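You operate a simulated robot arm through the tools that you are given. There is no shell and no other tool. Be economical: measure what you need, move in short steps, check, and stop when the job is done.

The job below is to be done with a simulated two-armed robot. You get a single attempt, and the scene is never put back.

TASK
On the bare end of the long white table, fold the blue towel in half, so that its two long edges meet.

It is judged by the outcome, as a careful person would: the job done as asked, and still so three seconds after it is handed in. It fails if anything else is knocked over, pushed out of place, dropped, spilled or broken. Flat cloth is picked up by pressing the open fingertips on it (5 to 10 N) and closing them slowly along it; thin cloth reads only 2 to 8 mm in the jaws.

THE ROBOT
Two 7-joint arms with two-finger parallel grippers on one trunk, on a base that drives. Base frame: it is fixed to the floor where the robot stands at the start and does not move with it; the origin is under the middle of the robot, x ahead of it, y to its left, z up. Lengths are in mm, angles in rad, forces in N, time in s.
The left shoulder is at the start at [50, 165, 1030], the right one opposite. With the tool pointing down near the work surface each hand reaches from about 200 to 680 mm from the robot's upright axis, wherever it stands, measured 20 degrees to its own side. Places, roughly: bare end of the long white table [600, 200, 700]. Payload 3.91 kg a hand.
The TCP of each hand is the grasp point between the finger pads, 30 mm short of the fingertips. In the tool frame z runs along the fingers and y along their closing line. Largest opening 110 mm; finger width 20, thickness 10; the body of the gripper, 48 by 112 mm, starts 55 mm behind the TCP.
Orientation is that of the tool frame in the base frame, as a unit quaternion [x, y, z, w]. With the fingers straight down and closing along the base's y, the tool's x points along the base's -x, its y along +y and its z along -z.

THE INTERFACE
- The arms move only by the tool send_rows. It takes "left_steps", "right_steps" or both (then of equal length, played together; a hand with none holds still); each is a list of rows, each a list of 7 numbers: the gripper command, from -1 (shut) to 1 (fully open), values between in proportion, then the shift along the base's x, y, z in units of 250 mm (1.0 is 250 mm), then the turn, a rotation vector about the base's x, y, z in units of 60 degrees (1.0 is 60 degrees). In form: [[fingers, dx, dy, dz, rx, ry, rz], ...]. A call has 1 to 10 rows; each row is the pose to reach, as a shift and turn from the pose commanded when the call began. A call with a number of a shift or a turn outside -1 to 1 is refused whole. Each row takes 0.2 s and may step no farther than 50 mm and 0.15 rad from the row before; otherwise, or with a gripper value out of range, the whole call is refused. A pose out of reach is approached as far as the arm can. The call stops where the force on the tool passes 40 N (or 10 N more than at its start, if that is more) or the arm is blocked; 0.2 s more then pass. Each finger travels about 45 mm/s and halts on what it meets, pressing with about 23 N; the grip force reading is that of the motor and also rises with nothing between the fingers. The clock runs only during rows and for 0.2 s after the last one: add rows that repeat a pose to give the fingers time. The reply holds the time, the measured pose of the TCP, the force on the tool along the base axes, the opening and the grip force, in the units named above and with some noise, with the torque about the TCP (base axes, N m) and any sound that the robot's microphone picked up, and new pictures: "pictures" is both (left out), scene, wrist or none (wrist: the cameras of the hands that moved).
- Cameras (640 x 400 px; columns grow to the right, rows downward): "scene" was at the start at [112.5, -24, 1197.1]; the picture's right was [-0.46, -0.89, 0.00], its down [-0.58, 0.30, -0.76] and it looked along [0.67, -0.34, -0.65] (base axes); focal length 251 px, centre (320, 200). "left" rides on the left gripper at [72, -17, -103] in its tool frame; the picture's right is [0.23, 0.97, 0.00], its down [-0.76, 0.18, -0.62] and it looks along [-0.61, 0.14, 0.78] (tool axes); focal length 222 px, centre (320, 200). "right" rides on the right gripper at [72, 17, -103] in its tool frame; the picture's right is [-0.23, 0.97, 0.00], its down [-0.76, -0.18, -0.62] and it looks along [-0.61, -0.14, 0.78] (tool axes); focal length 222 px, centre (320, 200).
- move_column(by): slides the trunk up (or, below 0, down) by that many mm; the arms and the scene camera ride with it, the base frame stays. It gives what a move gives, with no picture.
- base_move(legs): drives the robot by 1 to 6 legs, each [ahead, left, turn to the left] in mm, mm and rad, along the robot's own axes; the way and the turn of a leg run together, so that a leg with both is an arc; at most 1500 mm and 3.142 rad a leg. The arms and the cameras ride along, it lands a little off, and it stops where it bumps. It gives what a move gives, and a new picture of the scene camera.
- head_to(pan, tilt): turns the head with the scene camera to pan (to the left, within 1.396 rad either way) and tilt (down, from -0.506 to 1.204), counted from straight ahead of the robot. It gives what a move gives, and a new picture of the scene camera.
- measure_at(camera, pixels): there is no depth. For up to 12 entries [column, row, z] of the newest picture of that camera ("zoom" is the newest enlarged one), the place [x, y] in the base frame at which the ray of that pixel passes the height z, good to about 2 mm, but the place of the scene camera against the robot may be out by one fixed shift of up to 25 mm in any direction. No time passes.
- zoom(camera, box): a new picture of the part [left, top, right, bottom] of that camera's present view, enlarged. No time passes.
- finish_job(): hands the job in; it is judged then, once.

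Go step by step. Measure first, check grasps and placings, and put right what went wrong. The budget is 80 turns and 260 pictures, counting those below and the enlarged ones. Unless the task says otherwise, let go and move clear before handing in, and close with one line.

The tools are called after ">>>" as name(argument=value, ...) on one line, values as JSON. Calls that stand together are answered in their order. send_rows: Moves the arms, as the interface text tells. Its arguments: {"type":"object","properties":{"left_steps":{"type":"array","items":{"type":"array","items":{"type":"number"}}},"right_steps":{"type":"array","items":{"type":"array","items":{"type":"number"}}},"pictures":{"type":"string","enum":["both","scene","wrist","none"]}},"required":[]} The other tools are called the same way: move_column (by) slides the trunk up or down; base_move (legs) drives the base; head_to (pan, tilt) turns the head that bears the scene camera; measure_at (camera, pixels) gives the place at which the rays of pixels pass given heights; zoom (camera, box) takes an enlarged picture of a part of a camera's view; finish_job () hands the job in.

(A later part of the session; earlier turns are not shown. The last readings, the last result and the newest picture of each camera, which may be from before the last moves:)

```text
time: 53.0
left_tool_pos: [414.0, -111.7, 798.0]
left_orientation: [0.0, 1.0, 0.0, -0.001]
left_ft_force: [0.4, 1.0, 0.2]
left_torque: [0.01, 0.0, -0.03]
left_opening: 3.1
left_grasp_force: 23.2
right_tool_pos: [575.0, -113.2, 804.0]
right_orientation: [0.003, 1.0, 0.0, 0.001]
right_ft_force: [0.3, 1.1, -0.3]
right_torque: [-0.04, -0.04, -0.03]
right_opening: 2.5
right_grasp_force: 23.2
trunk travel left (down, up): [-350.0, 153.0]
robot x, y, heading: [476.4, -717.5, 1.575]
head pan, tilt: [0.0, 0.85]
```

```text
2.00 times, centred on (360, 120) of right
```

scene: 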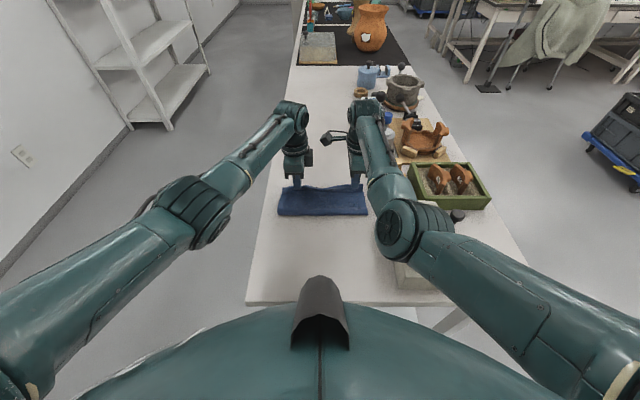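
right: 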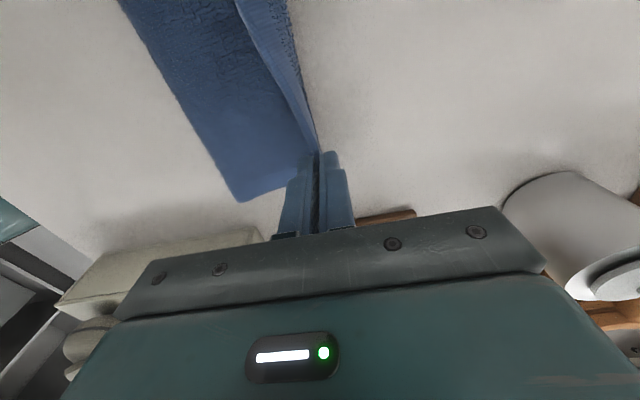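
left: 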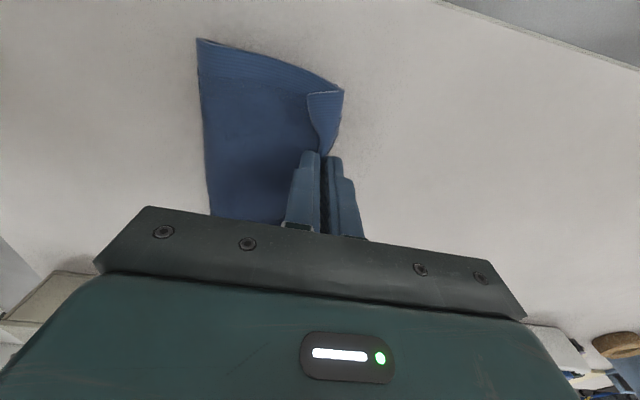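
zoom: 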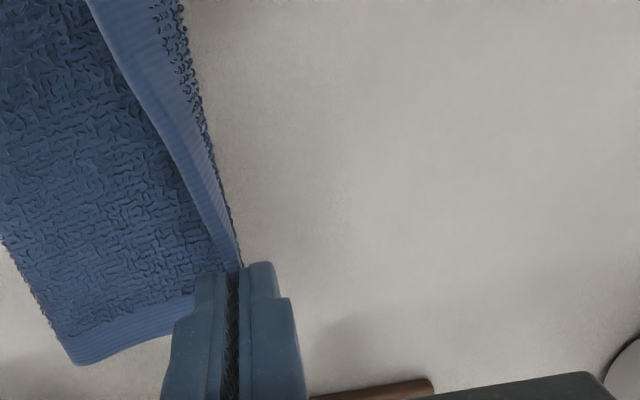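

The flap is upright and its edge is in both jaws. I will move a little further out, lower, and let go.

>>> send_rows(left_steps=[[-1, 0, 0.03, -0.01, 0, 0, 0], [-1, 0, 0.05, -0.03, 0, 0, 0], [-1, 0, 0.055, -0.05, 0, 0, 0], [-1, 0, 0.055, -0.06, 0, 0, 0]], right_steps=[[-1, 0, 0.03, -0.02, 0, 0, 0], [-1, 0, 0.06, -0.04, 0, 0, 0], [-1, 0, 0.065, -0.065, 0, 0, 0], [-1, 0, 0.065, -0.08, 0, 0, 0]])

>>> zoom(camera="scene", box=[250, 140, 410, 240])

>>> zoom(camera="left", box=[180, 20, 500, 220])

```text
time: 54.0
left_tool_pos: [414.4, -100.5, 784.2]
left_orientation: [-0.002, 1.0, 0.0, -0.001]
left_ft_force: [0.5, -0.2, 0.5]
left_torque: [0.0, -0.01, 0.0]
left_opening: 3.2
left_grasp_force: 23.2
right_tool_pos: [575.1, -96.3, 782.7]
right_orientation: [0.004, 1.0, -0.001, 0.001]
right_ft_force: [0.8, -0.6, -0.2]
right_torque: [-0.03, 0.0, 0.01]
right_opening: 2.6
right_grasp_force: 23.4
trunk travel left (down, up): [-350.0, 153.0]
robot x, y, heading: [478.7, -713.4, 1.571]
head pan, tilt: [0.0, 0.85]
```

scene: 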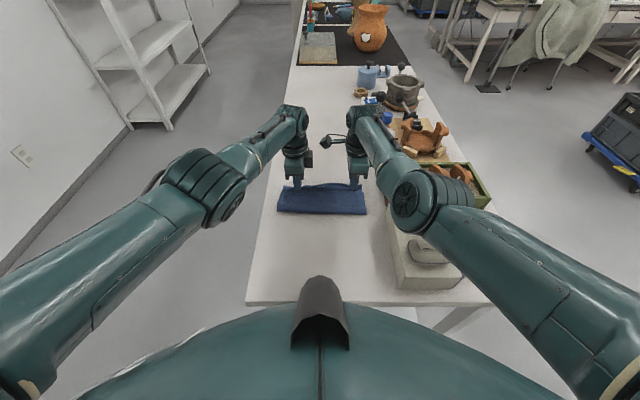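
right: 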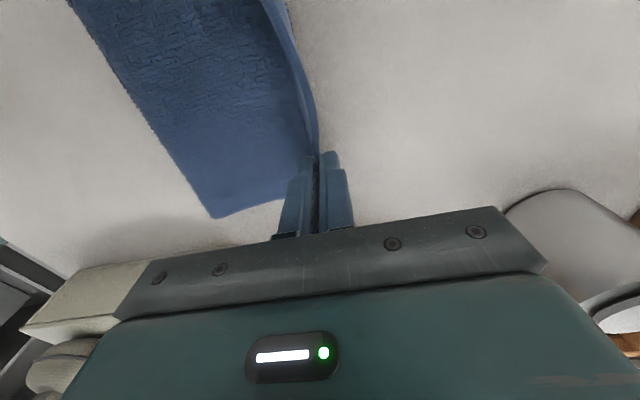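
left: 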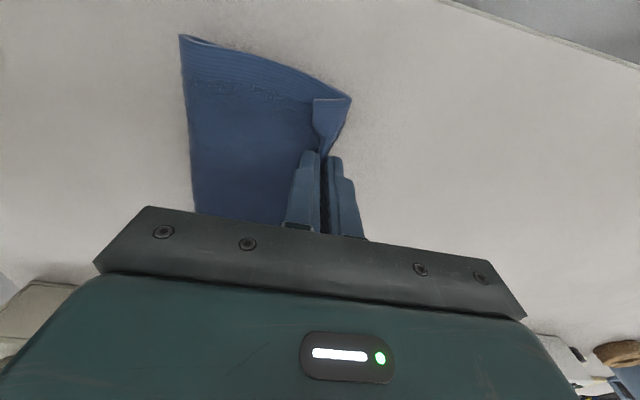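

```text
4.00 times, centred on (330, 190) of scene
```

zoom: 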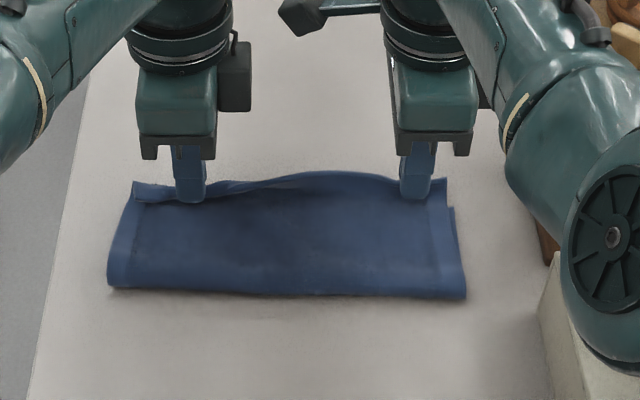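

```text
2.00 times, centred on (340, 120) of left
```

zoom: 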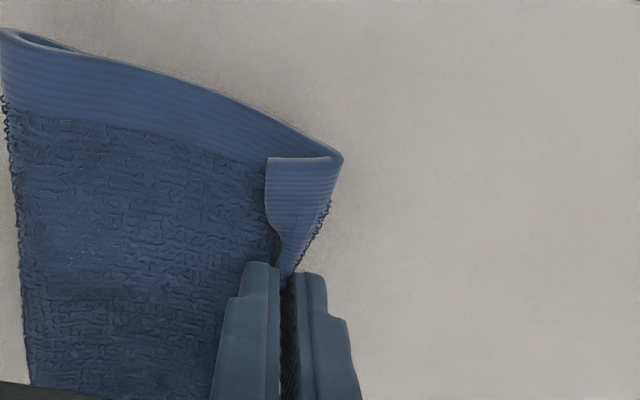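

The middle and right have turned over. Only the left corner flap remains folded. I will release both and look.

>>> send_rows(left_steps=[[-0.9, 0, 0, 0, 0, 0, 0], [-0.8, 0, 0, 0, 0, 0, 0], [-0.7, 0, 0.0, 0, 0, 0, 0], [-0.7, 0, 0.0, 0.06, 0, 0, 0], [-0.7, 0, 0, 0.16, 0, 0, 0], [-0.7, 0, -0.1, 0.3, 0, 0, 0], [-0.7, 0, -0.2, 0.36, 0, 0, 0]], right_steps=[[-0.9, 0, 0, 0, 0, 0, 0], [-0.8, 0, 0, 0, 0, 0, 0], [-0.7, 0, 0.0, 0, 0, 0, 0], [-0.7, 0, 0.0, 0.06, 0, 0, 0], [-0.7, 0, 0, 0.16, 0, 0, 0], [-0.7, 0, -0.1, 0.3, 0, 0, 0], [-0.7, 0, -0.2, 0.36, 0, 0, 0]])

>>> zoom(camera="scene", box=[250, 140, 410, 240])

>>> zoom(camera="left", box=[220, 20, 540, 220])

>>> zoom(camera="right", box=[200, 0, 520, 200])

```text
time: 55.6
left_tool_pos: [414.0, -149.0, 874.0]
left_orientation: [-0.001, 1.0, -0.001, -0.001]
left_ft_force: [-0.2, 0.0, 1.2]
left_torque: [-0.01, -0.04, 0.01]
left_opening: 16.5
left_grasp_force: 0.1
right_tool_pos: [578.8, -145.6, 874.8]
right_orientation: [0.006, 1.0, 0.001, 0.002]
right_ft_force: [0.1, -0.7, -0.1]
right_torque: [0.02, 0.01, 0.01]
right_opening: 16.6
right_grasp_force: 0.1
trunk travel left (down, up): [-350.0, 153.0]
robot x, y, heading: [478.6, -716.4, 1.576]
head pan, tilt: [0.0, 0.85]
```

scene: 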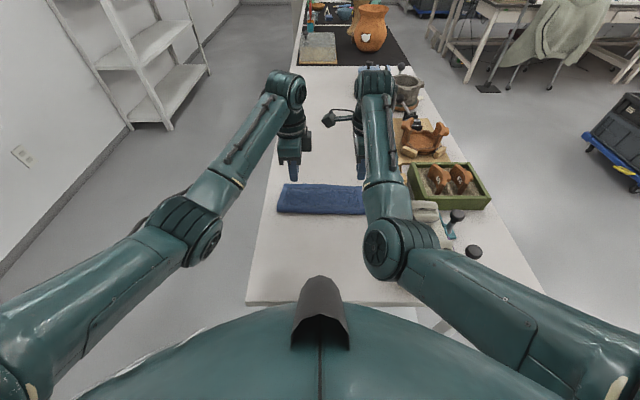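
right: 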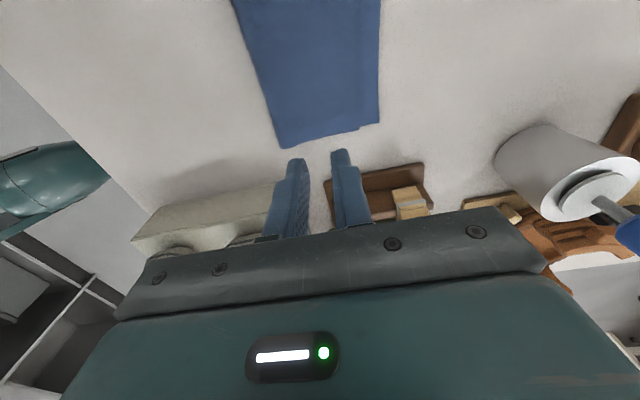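
left: 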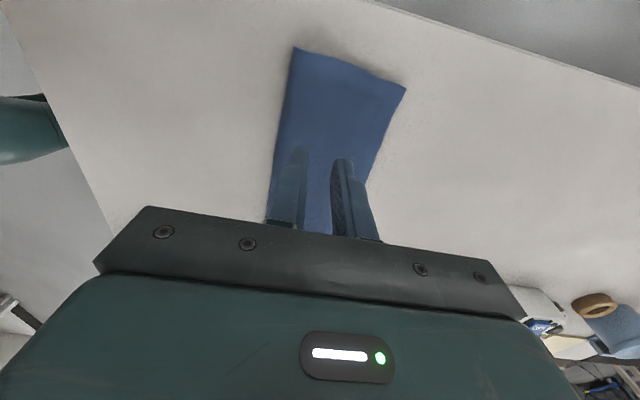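

```text
4.00 times, centred on (330, 190) of scene
```

zoom: 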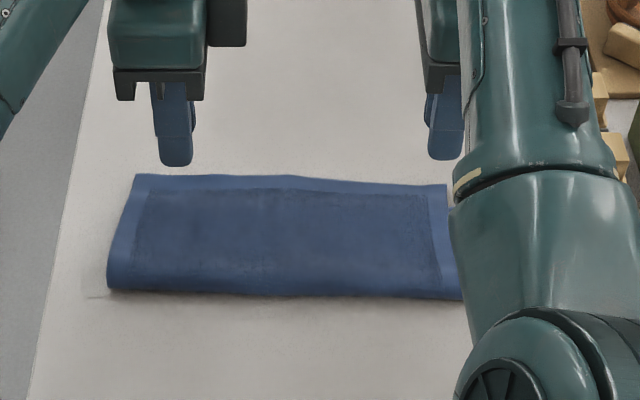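

```text
2.00 times, centred on (380, 120) of left
```

zoom: 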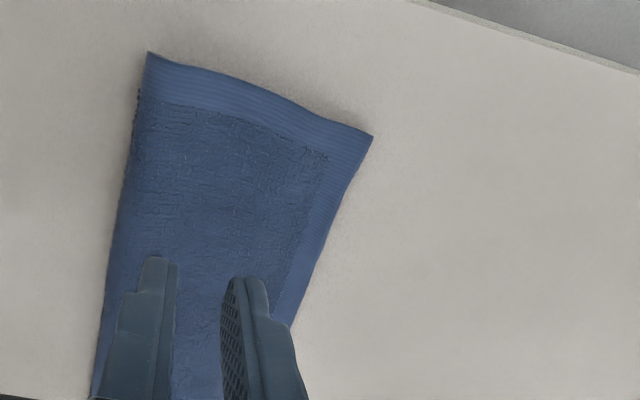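

```text
2.00 times, centred on (360, 100) of right
```

zoom: 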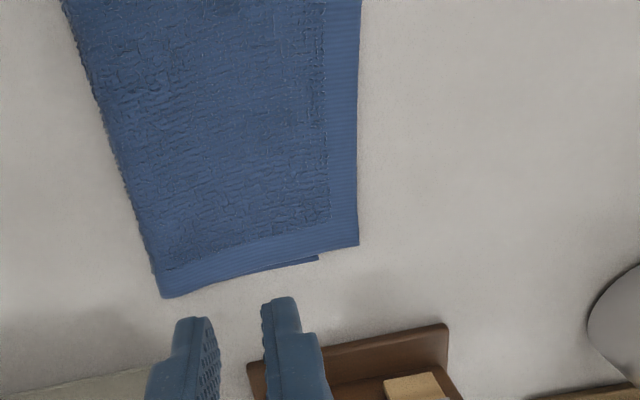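

The strip has flipped over and the towel is neatly folded, though the top edge overhangs the bottom edge at the right. The top corner is at (379,122) and the bottom corner at (359,129). I will measure the overhang.

>>> measure_at(camera="right", pixels=[[379, 122, 748], [359, 129, 745], [282, 149, 747], [380, 0, 748], [234, 0, 748]])

>>> measure_at(camera="left", pixels=[[406, 87, 748], [294, 46, 747], [366, 185, 748], [268, 215, 747]])

>>> zoom(camera="left", box=[340, 50, 440, 112])

>>> zoom(camera="right", box=[270, 95, 400, 175])

```text
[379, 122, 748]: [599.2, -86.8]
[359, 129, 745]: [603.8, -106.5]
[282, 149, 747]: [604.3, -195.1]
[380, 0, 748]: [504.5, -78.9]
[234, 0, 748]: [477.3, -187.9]
```

```text
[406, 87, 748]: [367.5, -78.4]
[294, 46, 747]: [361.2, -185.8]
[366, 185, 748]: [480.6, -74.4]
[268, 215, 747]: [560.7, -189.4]
```

```text
6.40 times, centred on (390, 81) of left
```

zoom: 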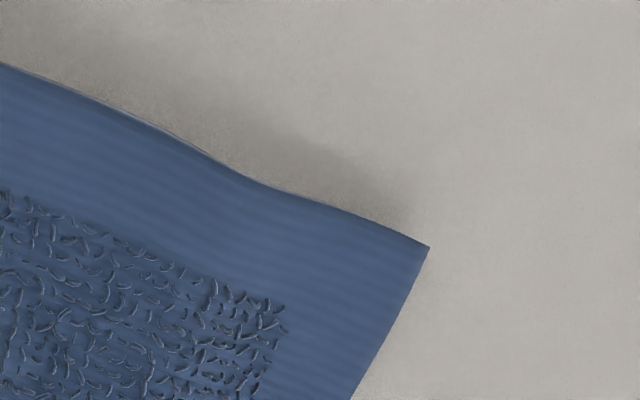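

```text
4.92 times, centred on (335, 135) of right
```

zoom: 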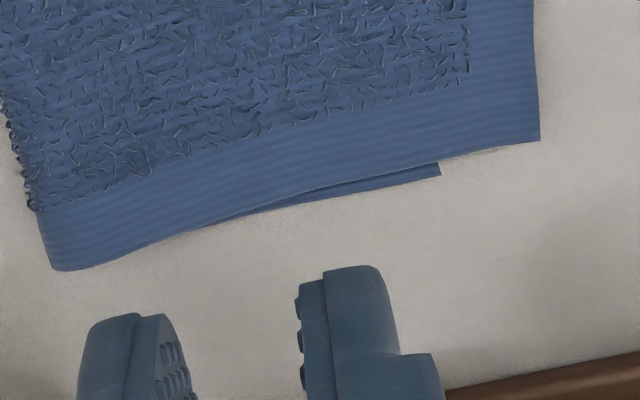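

The top edge overhangs the bottom by about 20 mm. I will lower the trunk a little for more reach, then press only on the overhanging strip and draw it back towards me.

>>> move_column(by=-60)

>>> send_rows(left_steps=[[-1, 0, 0.1, 0, 0, 0, 0], [-1, 0, 0.2, 0, 0, 0, 0], [-1, 0, 0.26, 0, 0, 0, 0], [-1, 0, 0.26, -0.07, 0, 0, 0], [-1, 0, 0.26, -0.12, 0, 0, 0], [-1, 0, 0.26, -0.13, 0, 0, 0]], right_steps=[[-1, 0, 0.1, 0, 0, 0, 0], [-1, 0, 0.2, 0, 0, 0, 0], [-1, 0, 0.22, 0, 0, 0, 0], [-1, 0, 0.22, -0.07, 0, 0, 0], [-1, 0, 0.22, -0.12, 0, 0, 0], [-1, 0, 0.22, -0.13, 0, 0, 0]])

```text
time: 56.6
left_tool_pos: [414.9, -148.7, 812.4]
left_orientation: [-0.001, 1.0, 0.0, -0.002]
left_ft_force: [0.2, 0.5, -0.3]
left_torque: [0.01, 0.0, 0.01]
left_opening: 16.5
left_grasp_force: 0.1
right_tool_pos: [579.1, -144.2, 813.5]
right_orientation: [0.005, 1.0, -0.001, 0.004]
right_ft_force: [0.1, 0.5, 1.0]
right_torque: [-0.02, 0.05, -0.01]
right_opening: 16.4
right_grasp_force: 0.0
trunk travel left (down, up): [-290.0, 213.0]
robot x, y, heading: [476.5, -716.8, 1.569]
head pan, tilt: [0.0, 0.85]
```

```text
time: 58.0
left_tool_pos: [412.8, -88.2, 782.1]
left_orientation: [-0.001, 1.0, 0.0, -0.002]
left_ft_force: [0.0, -0.4, 0.7]
left_torque: [0.0, 0.01, 0.0]
left_opening: 0.0
left_grasp_force: 23.1
left hand out of reach, approached as far as the arm can: row 5, 6
right_tool_pos: [575.2, -90.1, 780.8]
right_orientation: [0.002, 1.0, -0.001, 0.002]
right_ft_force: [-0.2, -0.4, -0.2]
right_torque: [0.01, -0.02, -0.01]
right_opening: 0.0
right_grasp_force: 23.0
trunk travel left (down, up): [-290.0, 213.0]
robot x, y, heading: [480.1, -719.1, 1.571]
head pan, tilt: [0.0, 0.85]
```

scene: 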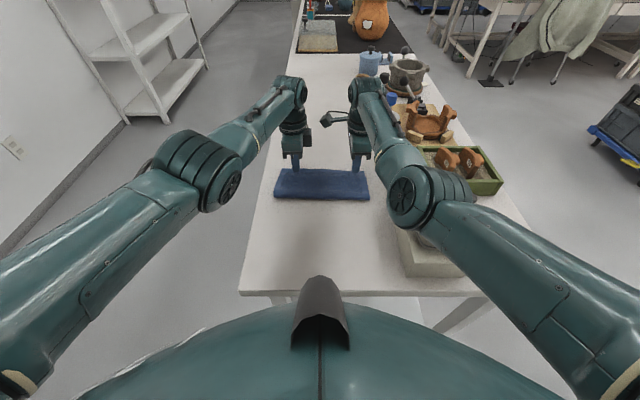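
right: 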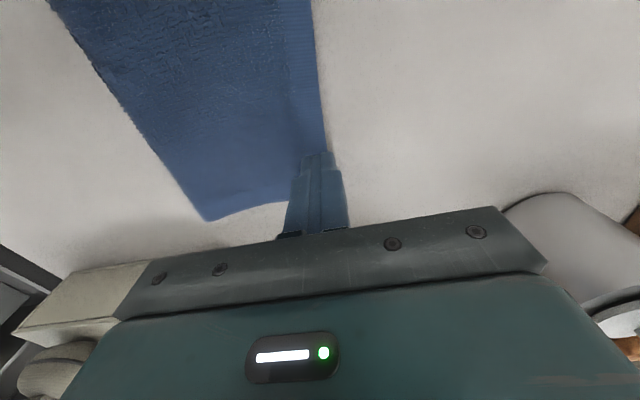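
left: 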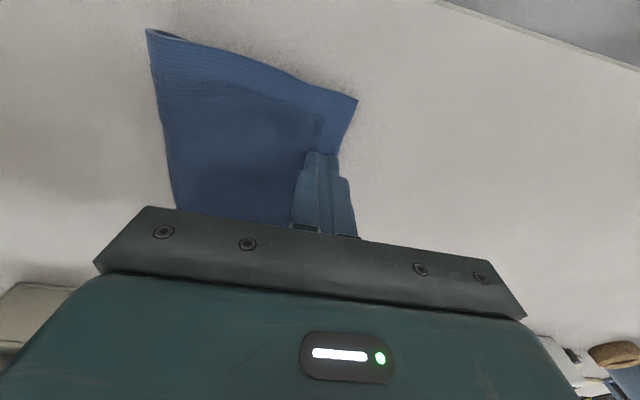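

Both fingertips are over the overhanging strip. I will press lightly and check the force.

>>> send_rows(left_steps=[[-1, 0, -0.02, -0.01, 0, 0, 0], [-1, 0, -0.02, -0.018, 0, 0, 0], [-1, 0, -0.02, -0.024, 0, 0, 0]], right_steps=[[-1, 0, 0, -0.01, 0, 0, 0], [-1, 0, 0, -0.018, 0, 0, 0], [-1, 0, 0, -0.024, 0, 0, 0]], pictures="none")

```text
time: 58.8
left_tool_pos: [412.5, -92.9, 776.4]
left_orientation: [-0.001, 1.0, 0.001, -0.002]
left_ft_force: [-0.4, -0.7, 0.1]
left_torque: [0.01, 0.01, 0.02]
left_opening: 0.0
left_grasp_force: 22.6
right_tool_pos: [574.4, -90.2, 773.6]
right_orientation: [0.003, 1.0, -0.001, 0.002]
right_ft_force: [0.2, -0.3, 1.5]
right_torque: [-0.02, 0.01, -0.01]
right_opening: 0.0
right_grasp_force: 22.5
trunk travel left (down, up): [-290.0, 213.0]
robot x, y, heading: [480.1, -719.6, 1.564]
head pan, tilt: [0.0, 0.85]
```

>>> send_rows(left_steps=[[-1, 0, 0, -0.008, 0, 0, 0], [-1, 0, 0, -0.012, 0, 0, 0], [-1, 0, -0.02, -0.012, 0, 0, 0], [-1, 0, -0.04, -0.012, 0, 0, 0], [-1, 0, -0.06, -0.012, 0, 0, 0], [-1, 0, -0.08, -0.012, 0, 0, 0]], right_steps=[[-1, 0, 0, 0, 0, 0, 0], [-1, 0, 0, -0.003, 0, 0, 0], [-1, 0, -0.02, -0.003, 0, 0, 0], [-1, 0, -0.04, -0.003, 0, 0, 0], [-1, 0, -0.06, -0.003, 0, 0, 0], [-1, 0, -0.08, -0.003, 0, 0, 0]])

>>> zoom(camera="scene", box=[250, 130, 410, 230])

>>> zoom(camera="left", box=[120, 20, 440, 220])

>>> zoom(camera="right", box=[100, 40, 420, 240])

```text
time: 60.2
left_tool_pos: [412.2, -112.4, 773.1]
left_orientation: [-0.001, 1.0, 0.001, -0.001]
left_ft_force: [0.3, 1.7, 7.1]
left_torque: [0.06, 0.03, -0.01]
left_opening: 0.0
left_grasp_force: 23.2
right_tool_pos: [575.3, -110.6, 774.9]
right_orientation: [0.003, 1.0, 0.0, 0.002]
right_ft_force: [0.2, 0.5, 0.8]
right_torque: [0.02, 0.01, 0.01]
right_opening: 0.0
right_grasp_force: 22.6
trunk travel left (down, up): [-290.0, 213.0]
robot x, y, heading: [479.6, -718.4, 1.574]
head pan, tilt: [0.0, 0.85]
```

scene: 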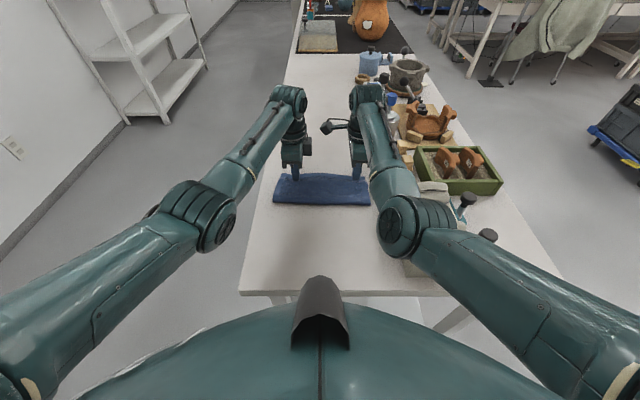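
right: 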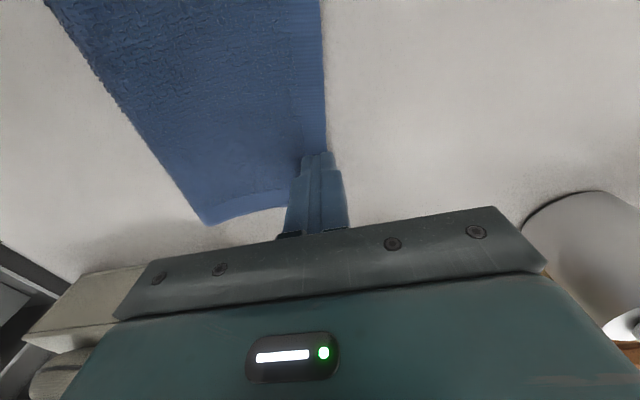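
left: 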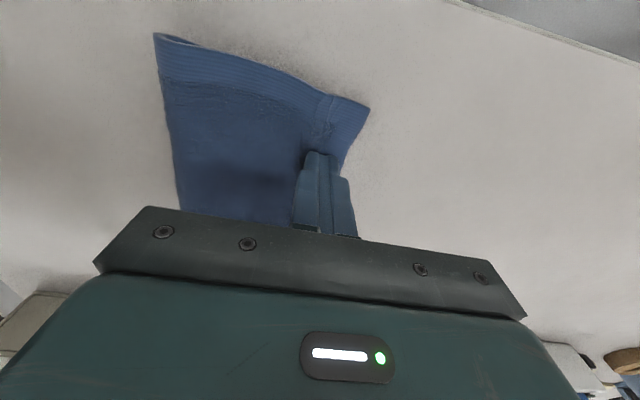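

```text
4.00 times, centred on (330, 180) of scene
```

zoom: 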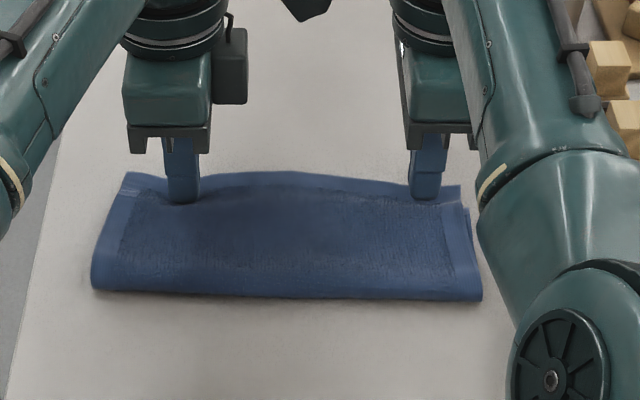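

```text
2.00 times, centred on (280, 120) of left
```

zoom: 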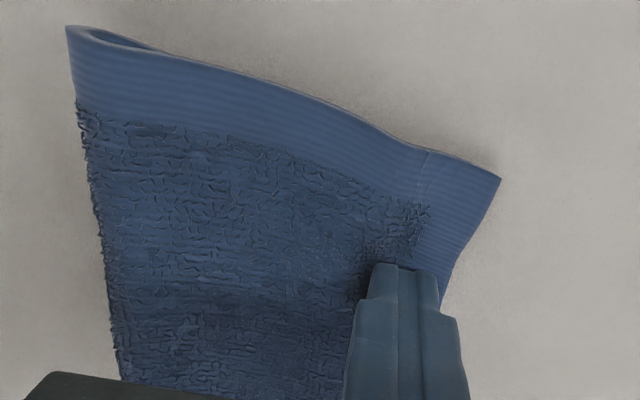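

```text
2.00 times, centred on (260, 140) of right
```

zoom: 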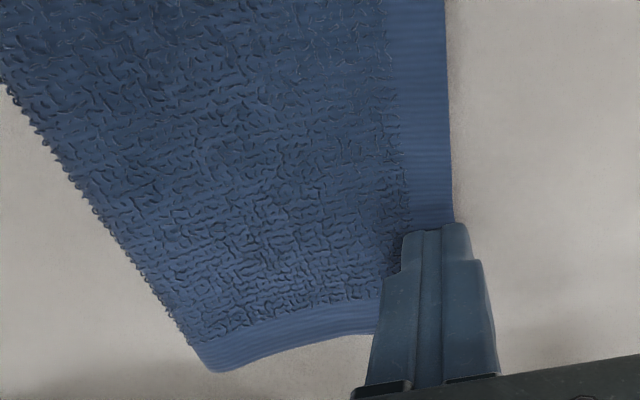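

The fold loop has puffed up a little, which suggests that the top moved back relative to the bottom. I will measure the corners.

>>> measure_at(camera="left", pixels=[[370, 109, 748], [154, 33, 750]])

>>> measure_at(camera="right", pixels=[[206, 226, 747], [322, 0, 748], [326, 130, 748]])

>>> measure_at(camera="scene", pixels=[[364.5, 176.5, 748], [366.5, 182.5, 745], [370.5, 205, 747], [273, 202.5, 747], [281, 173, 748]])

```text
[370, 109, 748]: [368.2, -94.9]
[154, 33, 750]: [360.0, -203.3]
```

```text
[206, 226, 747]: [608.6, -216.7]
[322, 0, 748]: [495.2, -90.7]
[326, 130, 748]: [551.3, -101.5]
```

```text
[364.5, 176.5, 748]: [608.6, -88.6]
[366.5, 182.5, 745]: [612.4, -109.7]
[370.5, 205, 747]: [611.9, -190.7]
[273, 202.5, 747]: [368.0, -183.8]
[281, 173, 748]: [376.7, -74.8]
```

The scene camera shows the top corner about 21 mm past the bottom one still, so the whole towel just slid. I will pinch the top edge where it overhangs, lift it, and lay it back about 25 mm closer.

>>> send_rows(left_steps=[[-1, 0, 0, 0.04, 0, 0, 0], [-0.8, -0.02, 0.02, 0.05, 0, 0, 0], [-0.6, -0.032, 0.034, 0.05, 0, 0, 0], [-0.6, -0.032, 0.034, 0.025, 0, 0, 0], [-0.6, -0.032, 0.034, 0.01, 0, 0, 0]], right_steps=[[-1, 0, 0, 0.04, 0, 0, 0], [-0.8, 0.01, 0, 0.05, 0, 0, 0], [-0.6, 0.02, -0.006, 0.05, 0, 0, 0], [-0.6, 0.02, -0.006, 0.025, 0, 0, 0], [-0.6, 0.02, -0.006, 0.008, 0, 0, 0]], pictures="none")

>>> zoom(camera="left", box=[120, 20, 440, 220])

>>> zoom(camera="right", box=[100, 40, 420, 240])

```text
time: 61.4
left_tool_pos: [403.8, -104.4, 774.8]
left_orientation: [-0.001, 1.0, 0.0, -0.002]
left_ft_force: [-0.3, 0.1, 2.1]
left_torque: [0.01, 0.05, -0.02]
left_opening: 21.7
left_grasp_force: 0.5
right_tool_pos: [579.5, -112.1, 777.3]
right_orientation: [0.003, 1.0, 0.0, 0.003]
right_ft_force: [0.0, 0.5, 1.8]
right_torque: [-0.02, -0.01, -0.02]
right_opening: 21.9
right_grasp_force: 0.2
trunk travel left (down, up): [-290.0, 213.0]
robot x, y, heading: [478.2, -719.1, 1.572]
head pan, tilt: [0.0, 0.85]
```

```text
2.00 times, centred on (280, 120) of left
```

zoom: 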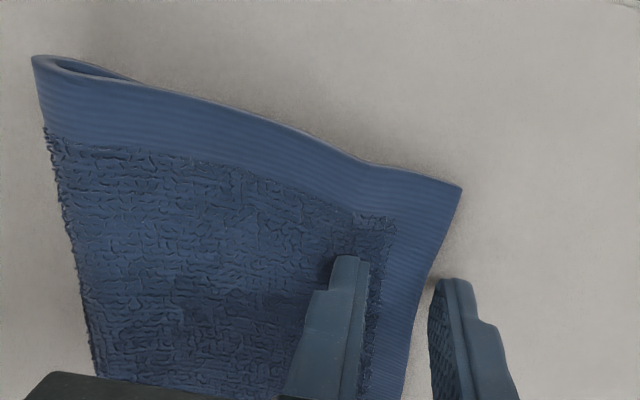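

```text
2.00 times, centred on (260, 140) of right
```

zoom: 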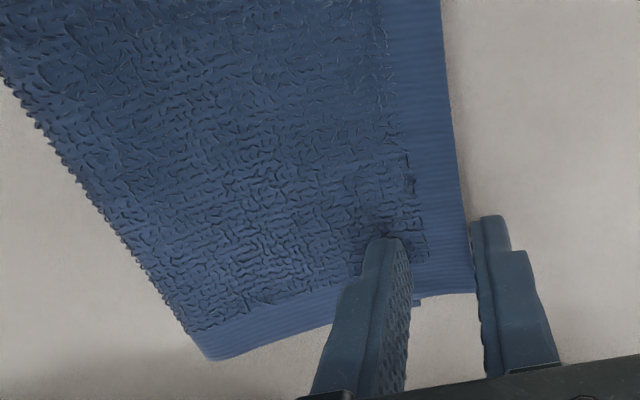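

The fingers straddle the top edge strip well on both sides. I will press slightly and close slowly.

>>> send_rows(left_steps=[[-0.6, 0, 0, -0.004, 0, 0, 0], [-0.66, 0, 0, -0.004, 0, 0, 0], [-0.72, 0, 0, -0.004, 0, 0, 0], [-0.78, 0, 0, -0.004, 0, 0, 0], [-0.84, 0, 0, -0.004, 0, 0, 0], [-0.9, 0, 0, -0.004, 0, 0, 0], [-0.96, 0, 0, -0.004, 0, 0, 0], [-1, 0, 0, -0.004, 0, 0, 0], [-1, 0, 0, -0.004, 0, 0, 0]], right_steps=[[-0.6, 0, 0.008, -0.005, 0, 0, 0], [-0.66, 0, 0.008, -0.005, 0, 0, 0], [-0.72, 0, 0.008, -0.005, 0, 0, 0], [-0.78, 0, 0.008, -0.005, 0, 0, 0], [-0.84, 0, 0.008, -0.005, 0, 0, 0], [-0.9, 0, 0.008, -0.005, 0, 0, 0], [-0.96, 0, 0.008, -0.005, 0, 0, 0], [-1, 0, 0.008, -0.005, 0, 0, 0], [-1, 0, 0.008, -0.005, 0, 0, 0]], pictures="none")

>>> zoom(camera="left", box=[120, 20, 440, 220])

>>> zoom(camera="right", box=[100, 40, 420, 240])

```text
time: 63.4
left_tool_pos: [404.5, -104.4, 773.4]
left_orientation: [0.0, 1.0, 0.001, -0.002]
left_ft_force: [0.0, -0.8, 3.3]
left_torque: [-0.06, -0.06, 0.0]
left_opening: 3.5
left_grasp_force: 23.1
right_tool_pos: [580.0, -110.2, 775.6]
right_orientation: [0.002, 1.0, 0.0, 0.002]
right_ft_force: [-0.5, -0.2, 5.4]
right_torque: [-0.03, -0.03, 0.02]
right_opening: 0.1
right_grasp_force: 23.1
trunk travel left (down, up): [-290.0, 213.0]
robot x, y, heading: [478.8, -716.2, 1.569]
head pan, tilt: [0.0, 0.85]
```

```text
2.00 times, centred on (280, 120) of left
```

zoom: 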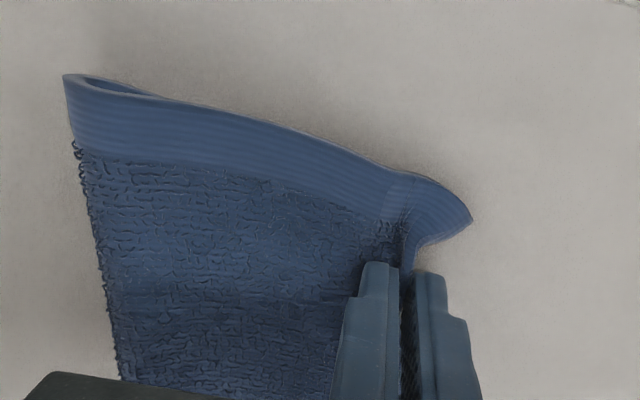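

```text
2.00 times, centred on (260, 140) of right
```

zoom: 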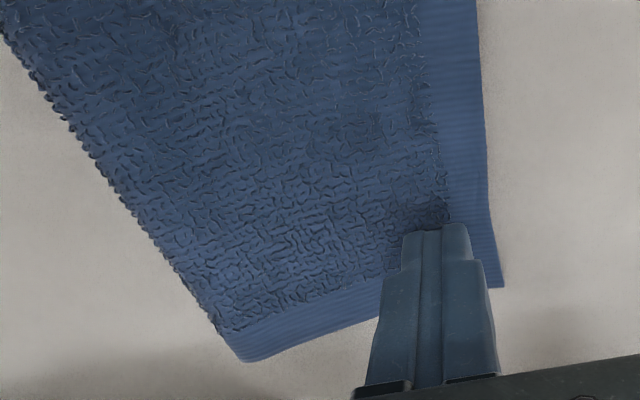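

The left holds (3.5 mm), but the right dragged the cloth under its outer finger. I will reopen the right, tilt it slightly so its outer finger reaches the table, and try again.

>>> send_rows(right_steps=[[-1, 0, 0, 0.04, 0, 0, 0], [-0.75, 0, 0.016, 0.05, -0.08, 0, 0], [-0.5, 0, 0.036, 0.05, -0.16, 0, 0], [-0.5, 0, 0.036, 0.03, -0.16, 0, 0], [-0.5, 0, 0.036, 0.012, -0.16, 0, 0], [-0.5, 0, 0.036, 0.004, -0.16, 0, 0]], pictures="none")

>>> zoom(camera="right", box=[100, 40, 420, 240])

```text
time: 64.8
left_tool_pos: [405.1, -104.4, 773.7]
left_orientation: [-0.001, 1.0, 0.001, -0.002]
left_ft_force: [0.0, -0.3, 4.5]
left_torque: [-0.03, -0.01, -0.03]
left_opening: 3.5
left_grasp_force: 23.2
right_tool_pos: [580.4, -110.7, 780.8]
right_orientation: [0.003, 0.997, -0.083, 0.002]
right_ft_force: [0.0, 0.4, -0.6]
right_torque: [0.02, 0.03, -0.02]
right_opening: 27.5
right_grasp_force: 0.1
right hand out of reach, approached as far as the arm can: row 3, 4, 5, 6
trunk travel left (down, up): [-290.0, 213.0]
robot x, y, heading: [479.6, -715.6, 1.576]
head pan, tilt: [0.0, 0.85]
```

```text
2.00 times, centred on (260, 140) of right
```

zoom: 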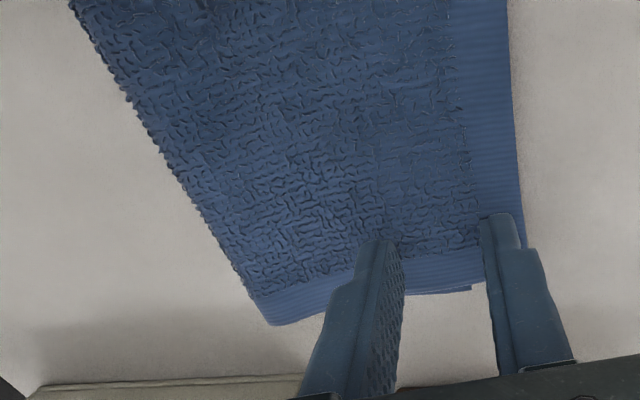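

With the tilt the right hand cannot reach far enough. I will lift the right clear and lay the left part of the top edge back by about 25 mm first.

>>> send_rows(left_steps=[[-1, 0, 0, 0.05, 0, 0, 0], [-1, 0, -0.01, 0.1, 0, 0, 0], [-1, 0, -0.05, 0.12, 0, 0, 0], [-1, 0, -0.1, 0.1, 0, 0, 0], [-1, 0, -0.11, 0.06, 0, 0, 0], [-1, 0, -0.11, 0.025, 0, 0, 0], [-1, 0, -0.11, 0.025, 0, 0, 0]], right_steps=[[-0.5, 0, -0.04, 0.05, 0, 0, 0], [-0.5, 0, -0.08, 0.1, 0.08, 0, 0], [-0.5, 0, -0.08, 0.15, 0.16, 0, 0], [-0.5, 0, -0.08, 0.2, 0.16, 0, 0], [-0.5, 0, -0.08, 0.2, 0.16, 0, 0], [-0.5, 0, -0.08, 0.2, 0.16, 0, 0], [-0.5, 0, -0.08, 0.2, 0.16, 0, 0]])

>>> zoom(camera="scene", box=[250, 130, 410, 230])

>>> zoom(camera="left", box=[120, 20, 440, 220])

>>> zoom(camera="right", box=[120, 0, 440, 200])

```text
time: 66.4
left_tool_pos: [405.2, -133.2, 780.8]
left_orientation: [-0.001, 1.0, 0.001, -0.002]
left_ft_force: [0.2, -0.3, 3.8]
left_torque: [-0.02, -0.01, -0.02]
left_opening: 3.6
left_grasp_force: 23.5
right_tool_pos: [580.8, -131.3, 830.2]
right_orientation: [0.003, 1.0, -0.001, 0.002]
right_ft_force: [0.3, 0.6, 0.3]
right_torque: [0.0, 0.02, -0.02]
right_opening: 27.7
right_grasp_force: 0.2
trunk travel left (down, up): [-290.0, 213.0]
robot x, y, heading: [480.8, -716.9, 1.569]
head pan, tilt: [0.0, 0.85]
```

scene: 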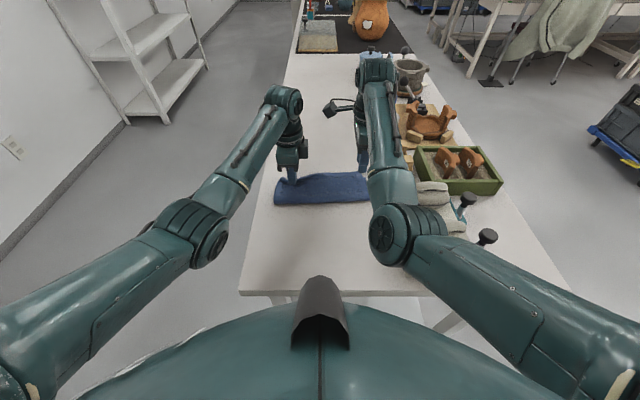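
right: 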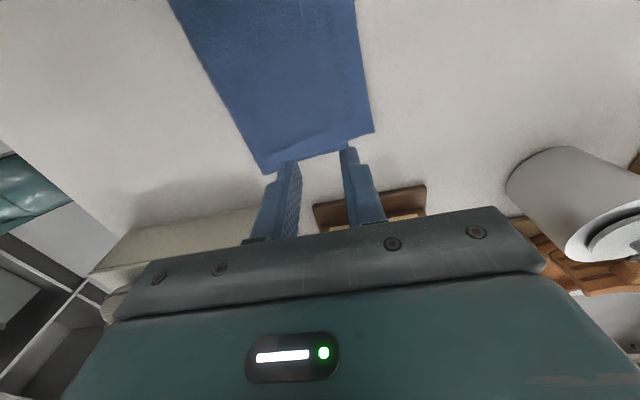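
left: 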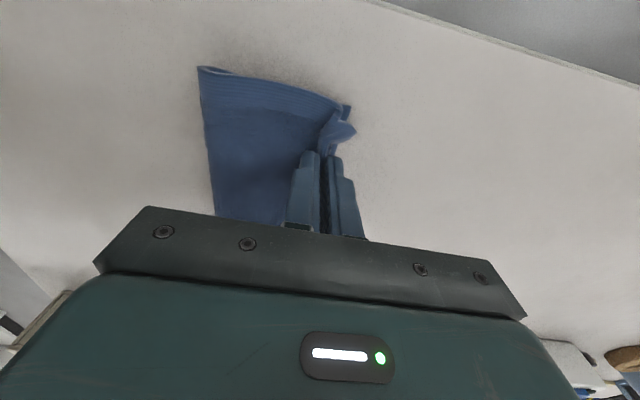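

```text
4.00 times, centred on (330, 180) of scene
```

zoom: 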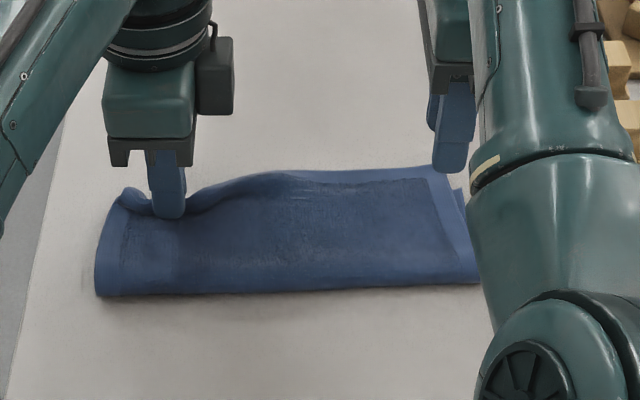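

```text
2.00 times, centred on (280, 120) of left
```

zoom: 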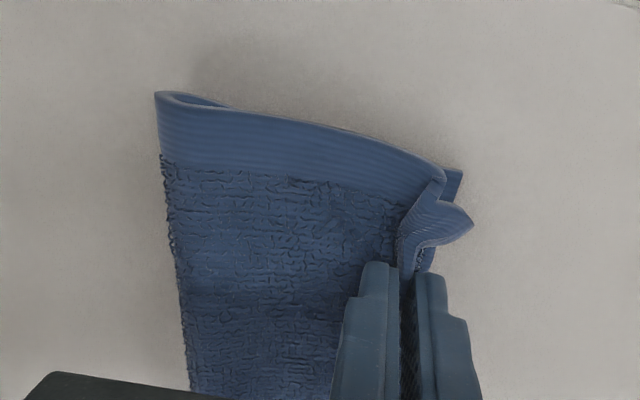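

```text
2.00 times, centred on (280, 100) of right
```

zoom: 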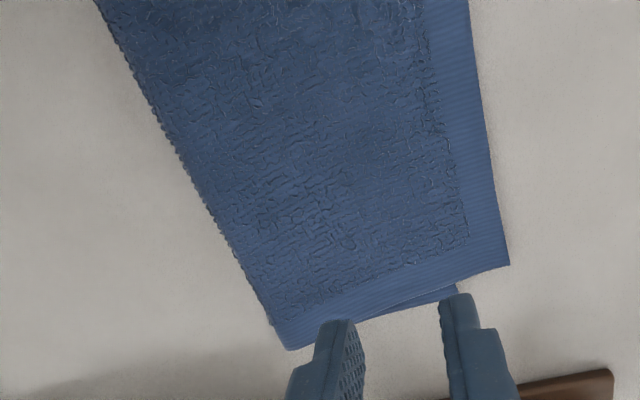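

At the left the bottom corner now shows past the gathered top edge. I will release the left hand and see how it settles.

>>> send_rows(left_steps=[[-0.9, 0, 0, 0, 0, 0, 0], [-0.8, 0, 0, 0, 0, 0, 0], [-0.7, 0, 0, 0, 0, 0, 0], [-0.7, 0, 0, 0.06, 0, 0, 0], [-0.7, 0, 0, 0.16, 0, 0, 0], [-0.7, 0, -0.05, 0.26, 0, 0, 0]], pictures="none")

>>> zoom(camera="scene", box=[250, 130, 410, 230])

>>> zoom(camera="left", box=[220, 20, 540, 220])

```text
time: 67.8
left_tool_pos: [404.4, -145.5, 843.6]
left_orientation: [-0.001, 1.0, -0.001, -0.002]
left_ft_force: [-0.4, -0.3, 0.2]
left_torque: [0.0, -0.01, -0.03]
left_opening: 16.5
left_grasp_force: 0.0
right_tool_pos: [580.1, -131.8, 831.1]
right_orientation: [0.002, 1.0, -0.001, 0.001]
right_ft_force: [0.4, -0.6, 0.1]
right_torque: [0.0, 0.01, -0.01]
right_opening: 27.5
right_grasp_force: 0.0
trunk travel left (down, up): [-290.0, 213.0]
robot x, y, heading: [478.6, -718.3, 1.575]
head pan, tilt: [0.0, 0.85]
```

```text
4.00 times, centred on (330, 180) of scene
```

zoom: 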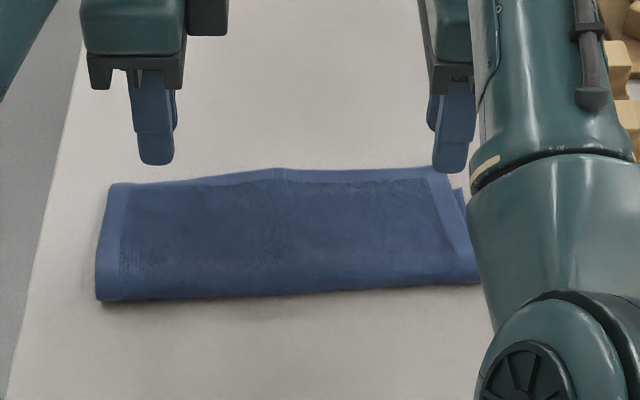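

```text
2.00 times, centred on (380, 120) of left
```

zoom: 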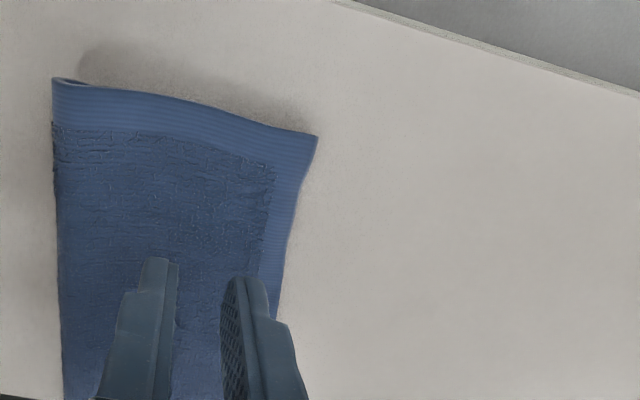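

The left end now lies edge on edge. I will drag the whole towel about 30 mm towards me with both hands, to make the right edge easy to reach.

>>> send_rows(left_steps=[[-1, 0, -0.02, -0.1, 0, 0, 0], [-1, 0, -0.02, -0.2, 0, 0, 0], [-1, 0, -0.02, -0.25, 0, 0, 0], [-1, 0, -0.02, -0.262, 0, 0, 0], [-1, 0, -0.06, -0.265, 0, 0, 0], [-1, 0, -0.1, -0.265, 0, 0, 0], [-1, 0, -0.14, -0.265, 0, 0, 0], [-1, 0, -0.14, -0.2, 0, 0, 0], [-1, 0, -0.1, -0.1, 0, 0, 0]], right_steps=[[-1, 0, -0.06, -0.1, 0, 0, 0], [-1, 0, -0.06, -0.16, 0, 0, 0], [-1, 0, -0.06, -0.2, 0, 0, 0], [-1, 0, -0.06, -0.214, 0, 0, 0], [-1, 0, -0.1, -0.216, 0, 0, 0], [-1, 0, -0.14, -0.216, 0, 0, 0], [-1, 0, -0.18, -0.216, 0, 0, 0], [-1, 0, -0.18, -0.15, 0, 0, 0], [-1, 0, -0.1, 0, 0, 0, 0]])

>>> zoom(camera="scene", box=[250, 130, 410, 230])

>>> zoom(camera="right", box=[200, 0, 520, 200])

```text
time: 69.8
left_tool_pos: [404.7, -169.0, 820.0]
left_orientation: [-0.001, 1.0, -0.002, -0.003]
left_ft_force: [-0.6, 0.5, 0.1]
left_torque: [0.01, -0.02, -0.01]
left_opening: 0.0
left_grasp_force: 22.8
right_tool_pos: [586.2, -151.9, 826.6]
right_orientation: [0.007, 1.0, 0.0, 0.005]
right_ft_force: [-0.1, -0.3, 0.3]
right_torque: [0.01, 0.01, 0.0]
right_opening: 0.0
right_grasp_force: 22.6
right hand out of reach, approached as far as the arm can: row 9
trunk travel left (down, up): [-290.0, 213.0]
robot x, y, heading: [480.6, -715.1, 1.568]
head pan, tilt: [0.0, 0.85]
```

scene: 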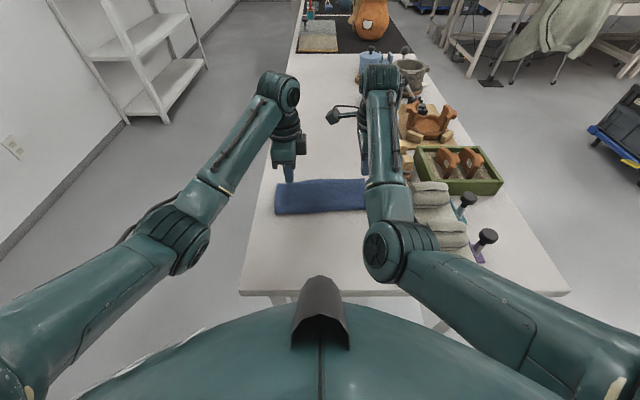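
right: 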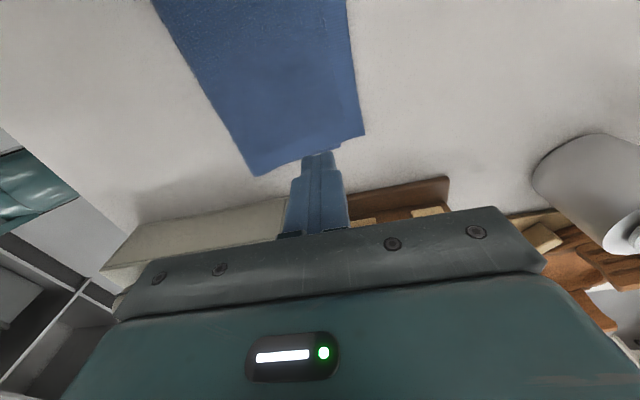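
left: 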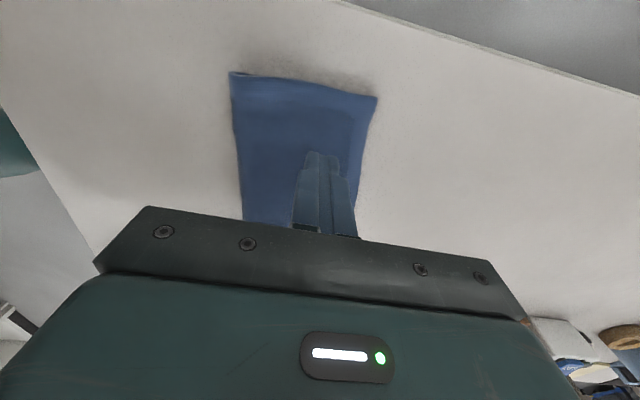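

```text
4.00 times, centred on (330, 180) of scene
```

zoom: 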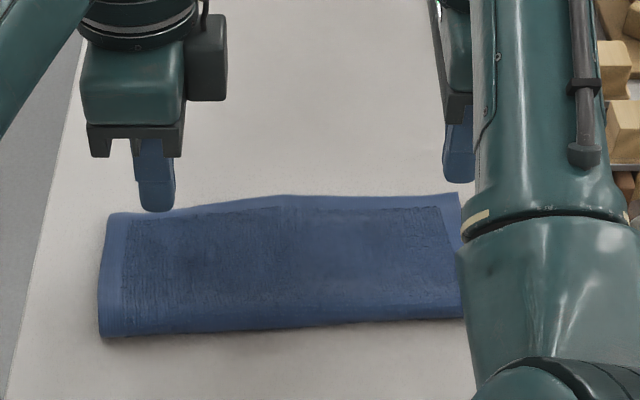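

```text
2.00 times, centred on (360, 100) of right
```

zoom: 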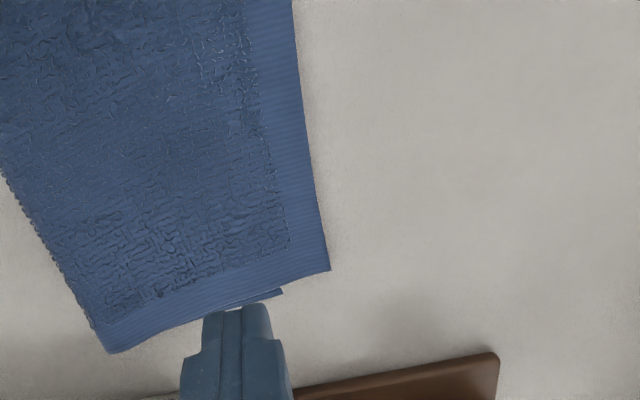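

The right overhang remains between the top corner (365,135) and bottom corner (341,146). I will measure it.

>>> measure_at(camera="right", pixels=[[365, 135, 748], [341, 146, 745], [358, 90, 748], [346, 0, 748], [254, 176, 747], [153, 0, 747]])

>>> measure_at(camera="left", pixels=[[377, 97, 748], [365, 165, 748], [230, 72, 750]])

```text
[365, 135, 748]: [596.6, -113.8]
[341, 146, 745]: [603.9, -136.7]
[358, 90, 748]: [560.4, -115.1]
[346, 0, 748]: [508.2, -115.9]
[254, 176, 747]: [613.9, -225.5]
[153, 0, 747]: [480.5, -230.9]
```

```text
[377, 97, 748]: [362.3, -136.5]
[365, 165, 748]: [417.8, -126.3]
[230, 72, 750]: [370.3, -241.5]
```

The right top edge is at y ≈ −114 and the bottom edge at −137. I will set the slightly tilted right jaws over the top edge at x = 575 and go down.

>>> send_rows(right_steps=[[-0.8, -0.01, 0.08, 0, -0.08, 0, 0], [-0.56, -0.02, 0.15, -0.05, -0.16, 0, 0], [-0.56, -0.02, 0.15, -0.14, -0.16, 0, 0], [-0.56, -0.02, 0.15, -0.19, -0.16, 0, 0], [-0.56, -0.02, 0.15, -0.205, -0.16, 0, 0], [-0.56, -0.02, 0.15, -0.213, -0.16, 0, 0]], pictures="none")

>>> zoom(camera="right", box=[100, 40, 420, 240])

```text
time: 71.2
left_tool_pos: [405.9, -168.4, 820.0]
left_orientation: [-0.001, 1.0, 0.0, -0.001]
left_ft_force: [-0.1, 0.3, 0.6]
left_torque: [-0.01, -0.03, 0.0]
left_opening: 0.1
left_grasp_force: 22.6
right_tool_pos: [575.3, -116.3, 775.1]
right_orientation: [0.003, 0.996, -0.085, 0.002]
right_ft_force: [-0.2, -0.4, -0.5]
right_torque: [-0.01, 0.01, -0.03]
right_opening: 24.2
right_grasp_force: 0.0
trunk travel left (down, up): [-290.0, 213.0]
robot x, y, heading: [479.2, -718.6, 1.574]
head pan, tilt: [0.0, 0.85]
```

```text
2.00 times, centred on (260, 140) of right
```

zoom: 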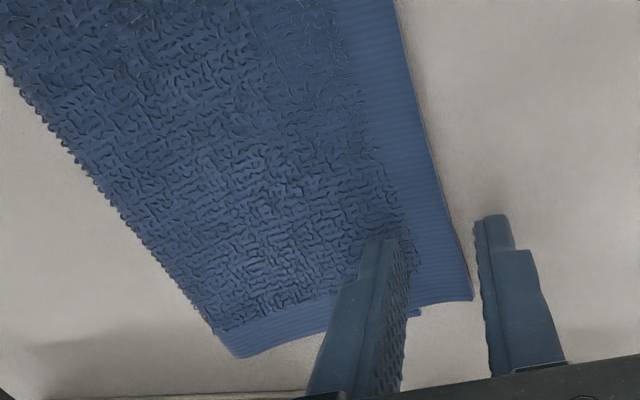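

The outer finger is about 6 mm outside the edge. I will shift 4 mm closer, lower a little, and close slowly.

>>> send_rows(right_steps=[[-0.56, 0, -0.016, -0.004, 0, 0, 0], [-0.56, 0, -0.016, -0.008, 0, 0, 0], [-0.62, 0, -0.016, -0.008, 0, 0, 0], [-0.68, 0, -0.016, -0.008, 0, 0, 0], [-0.74, 0, -0.016, -0.008, 0, 0, 0], [-0.8, 0, -0.016, -0.008, 0, 0, 0], [-0.86, 0, -0.016, -0.008, 0, 0, 0], [-0.93, 0, -0.016, -0.008, 0, 0, 0], [-1, 0, -0.016, -0.008, 0, 0, 0], [-1, 0, -0.016, -0.008, 0, 0, 0]], pictures="none")

>>> zoom(camera="right", box=[100, 40, 420, 240])

```text
time: 73.4
left_tool_pos: [402.4, -169.4, 820.6]
left_orientation: [0.0, 1.0, 0.0, -0.001]
left_ft_force: [-0.3, 0.4, -0.4]
left_torque: [-0.02, -0.01, -0.01]
left_opening: 0.0
left_grasp_force: 22.8
right_tool_pos: [576.7, -119.8, 774.8]
right_orientation: [0.002, 0.996, -0.084, 0.001]
right_ft_force: [-0.4, -1.5, 9.2]
right_torque: [-0.11, 0.06, 0.01]
right_opening: 2.5
right_grasp_force: 22.7
trunk travel left (down, up): [-290.0, 213.0]
robot x, y, heading: [478.3, -718.4, 1.574]
head pan, tilt: [0.0, 0.85]
```

```text
2.00 times, centred on (260, 140) of right
```

zoom: 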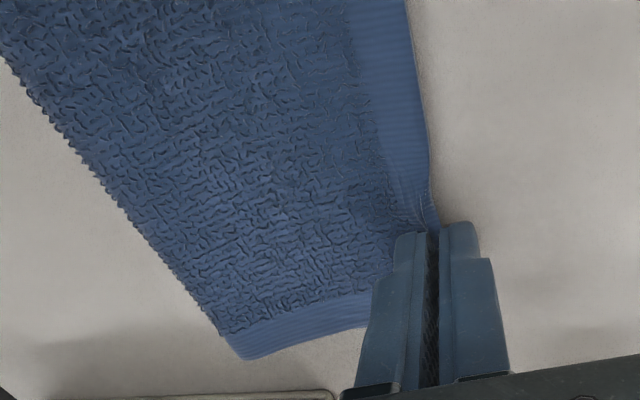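

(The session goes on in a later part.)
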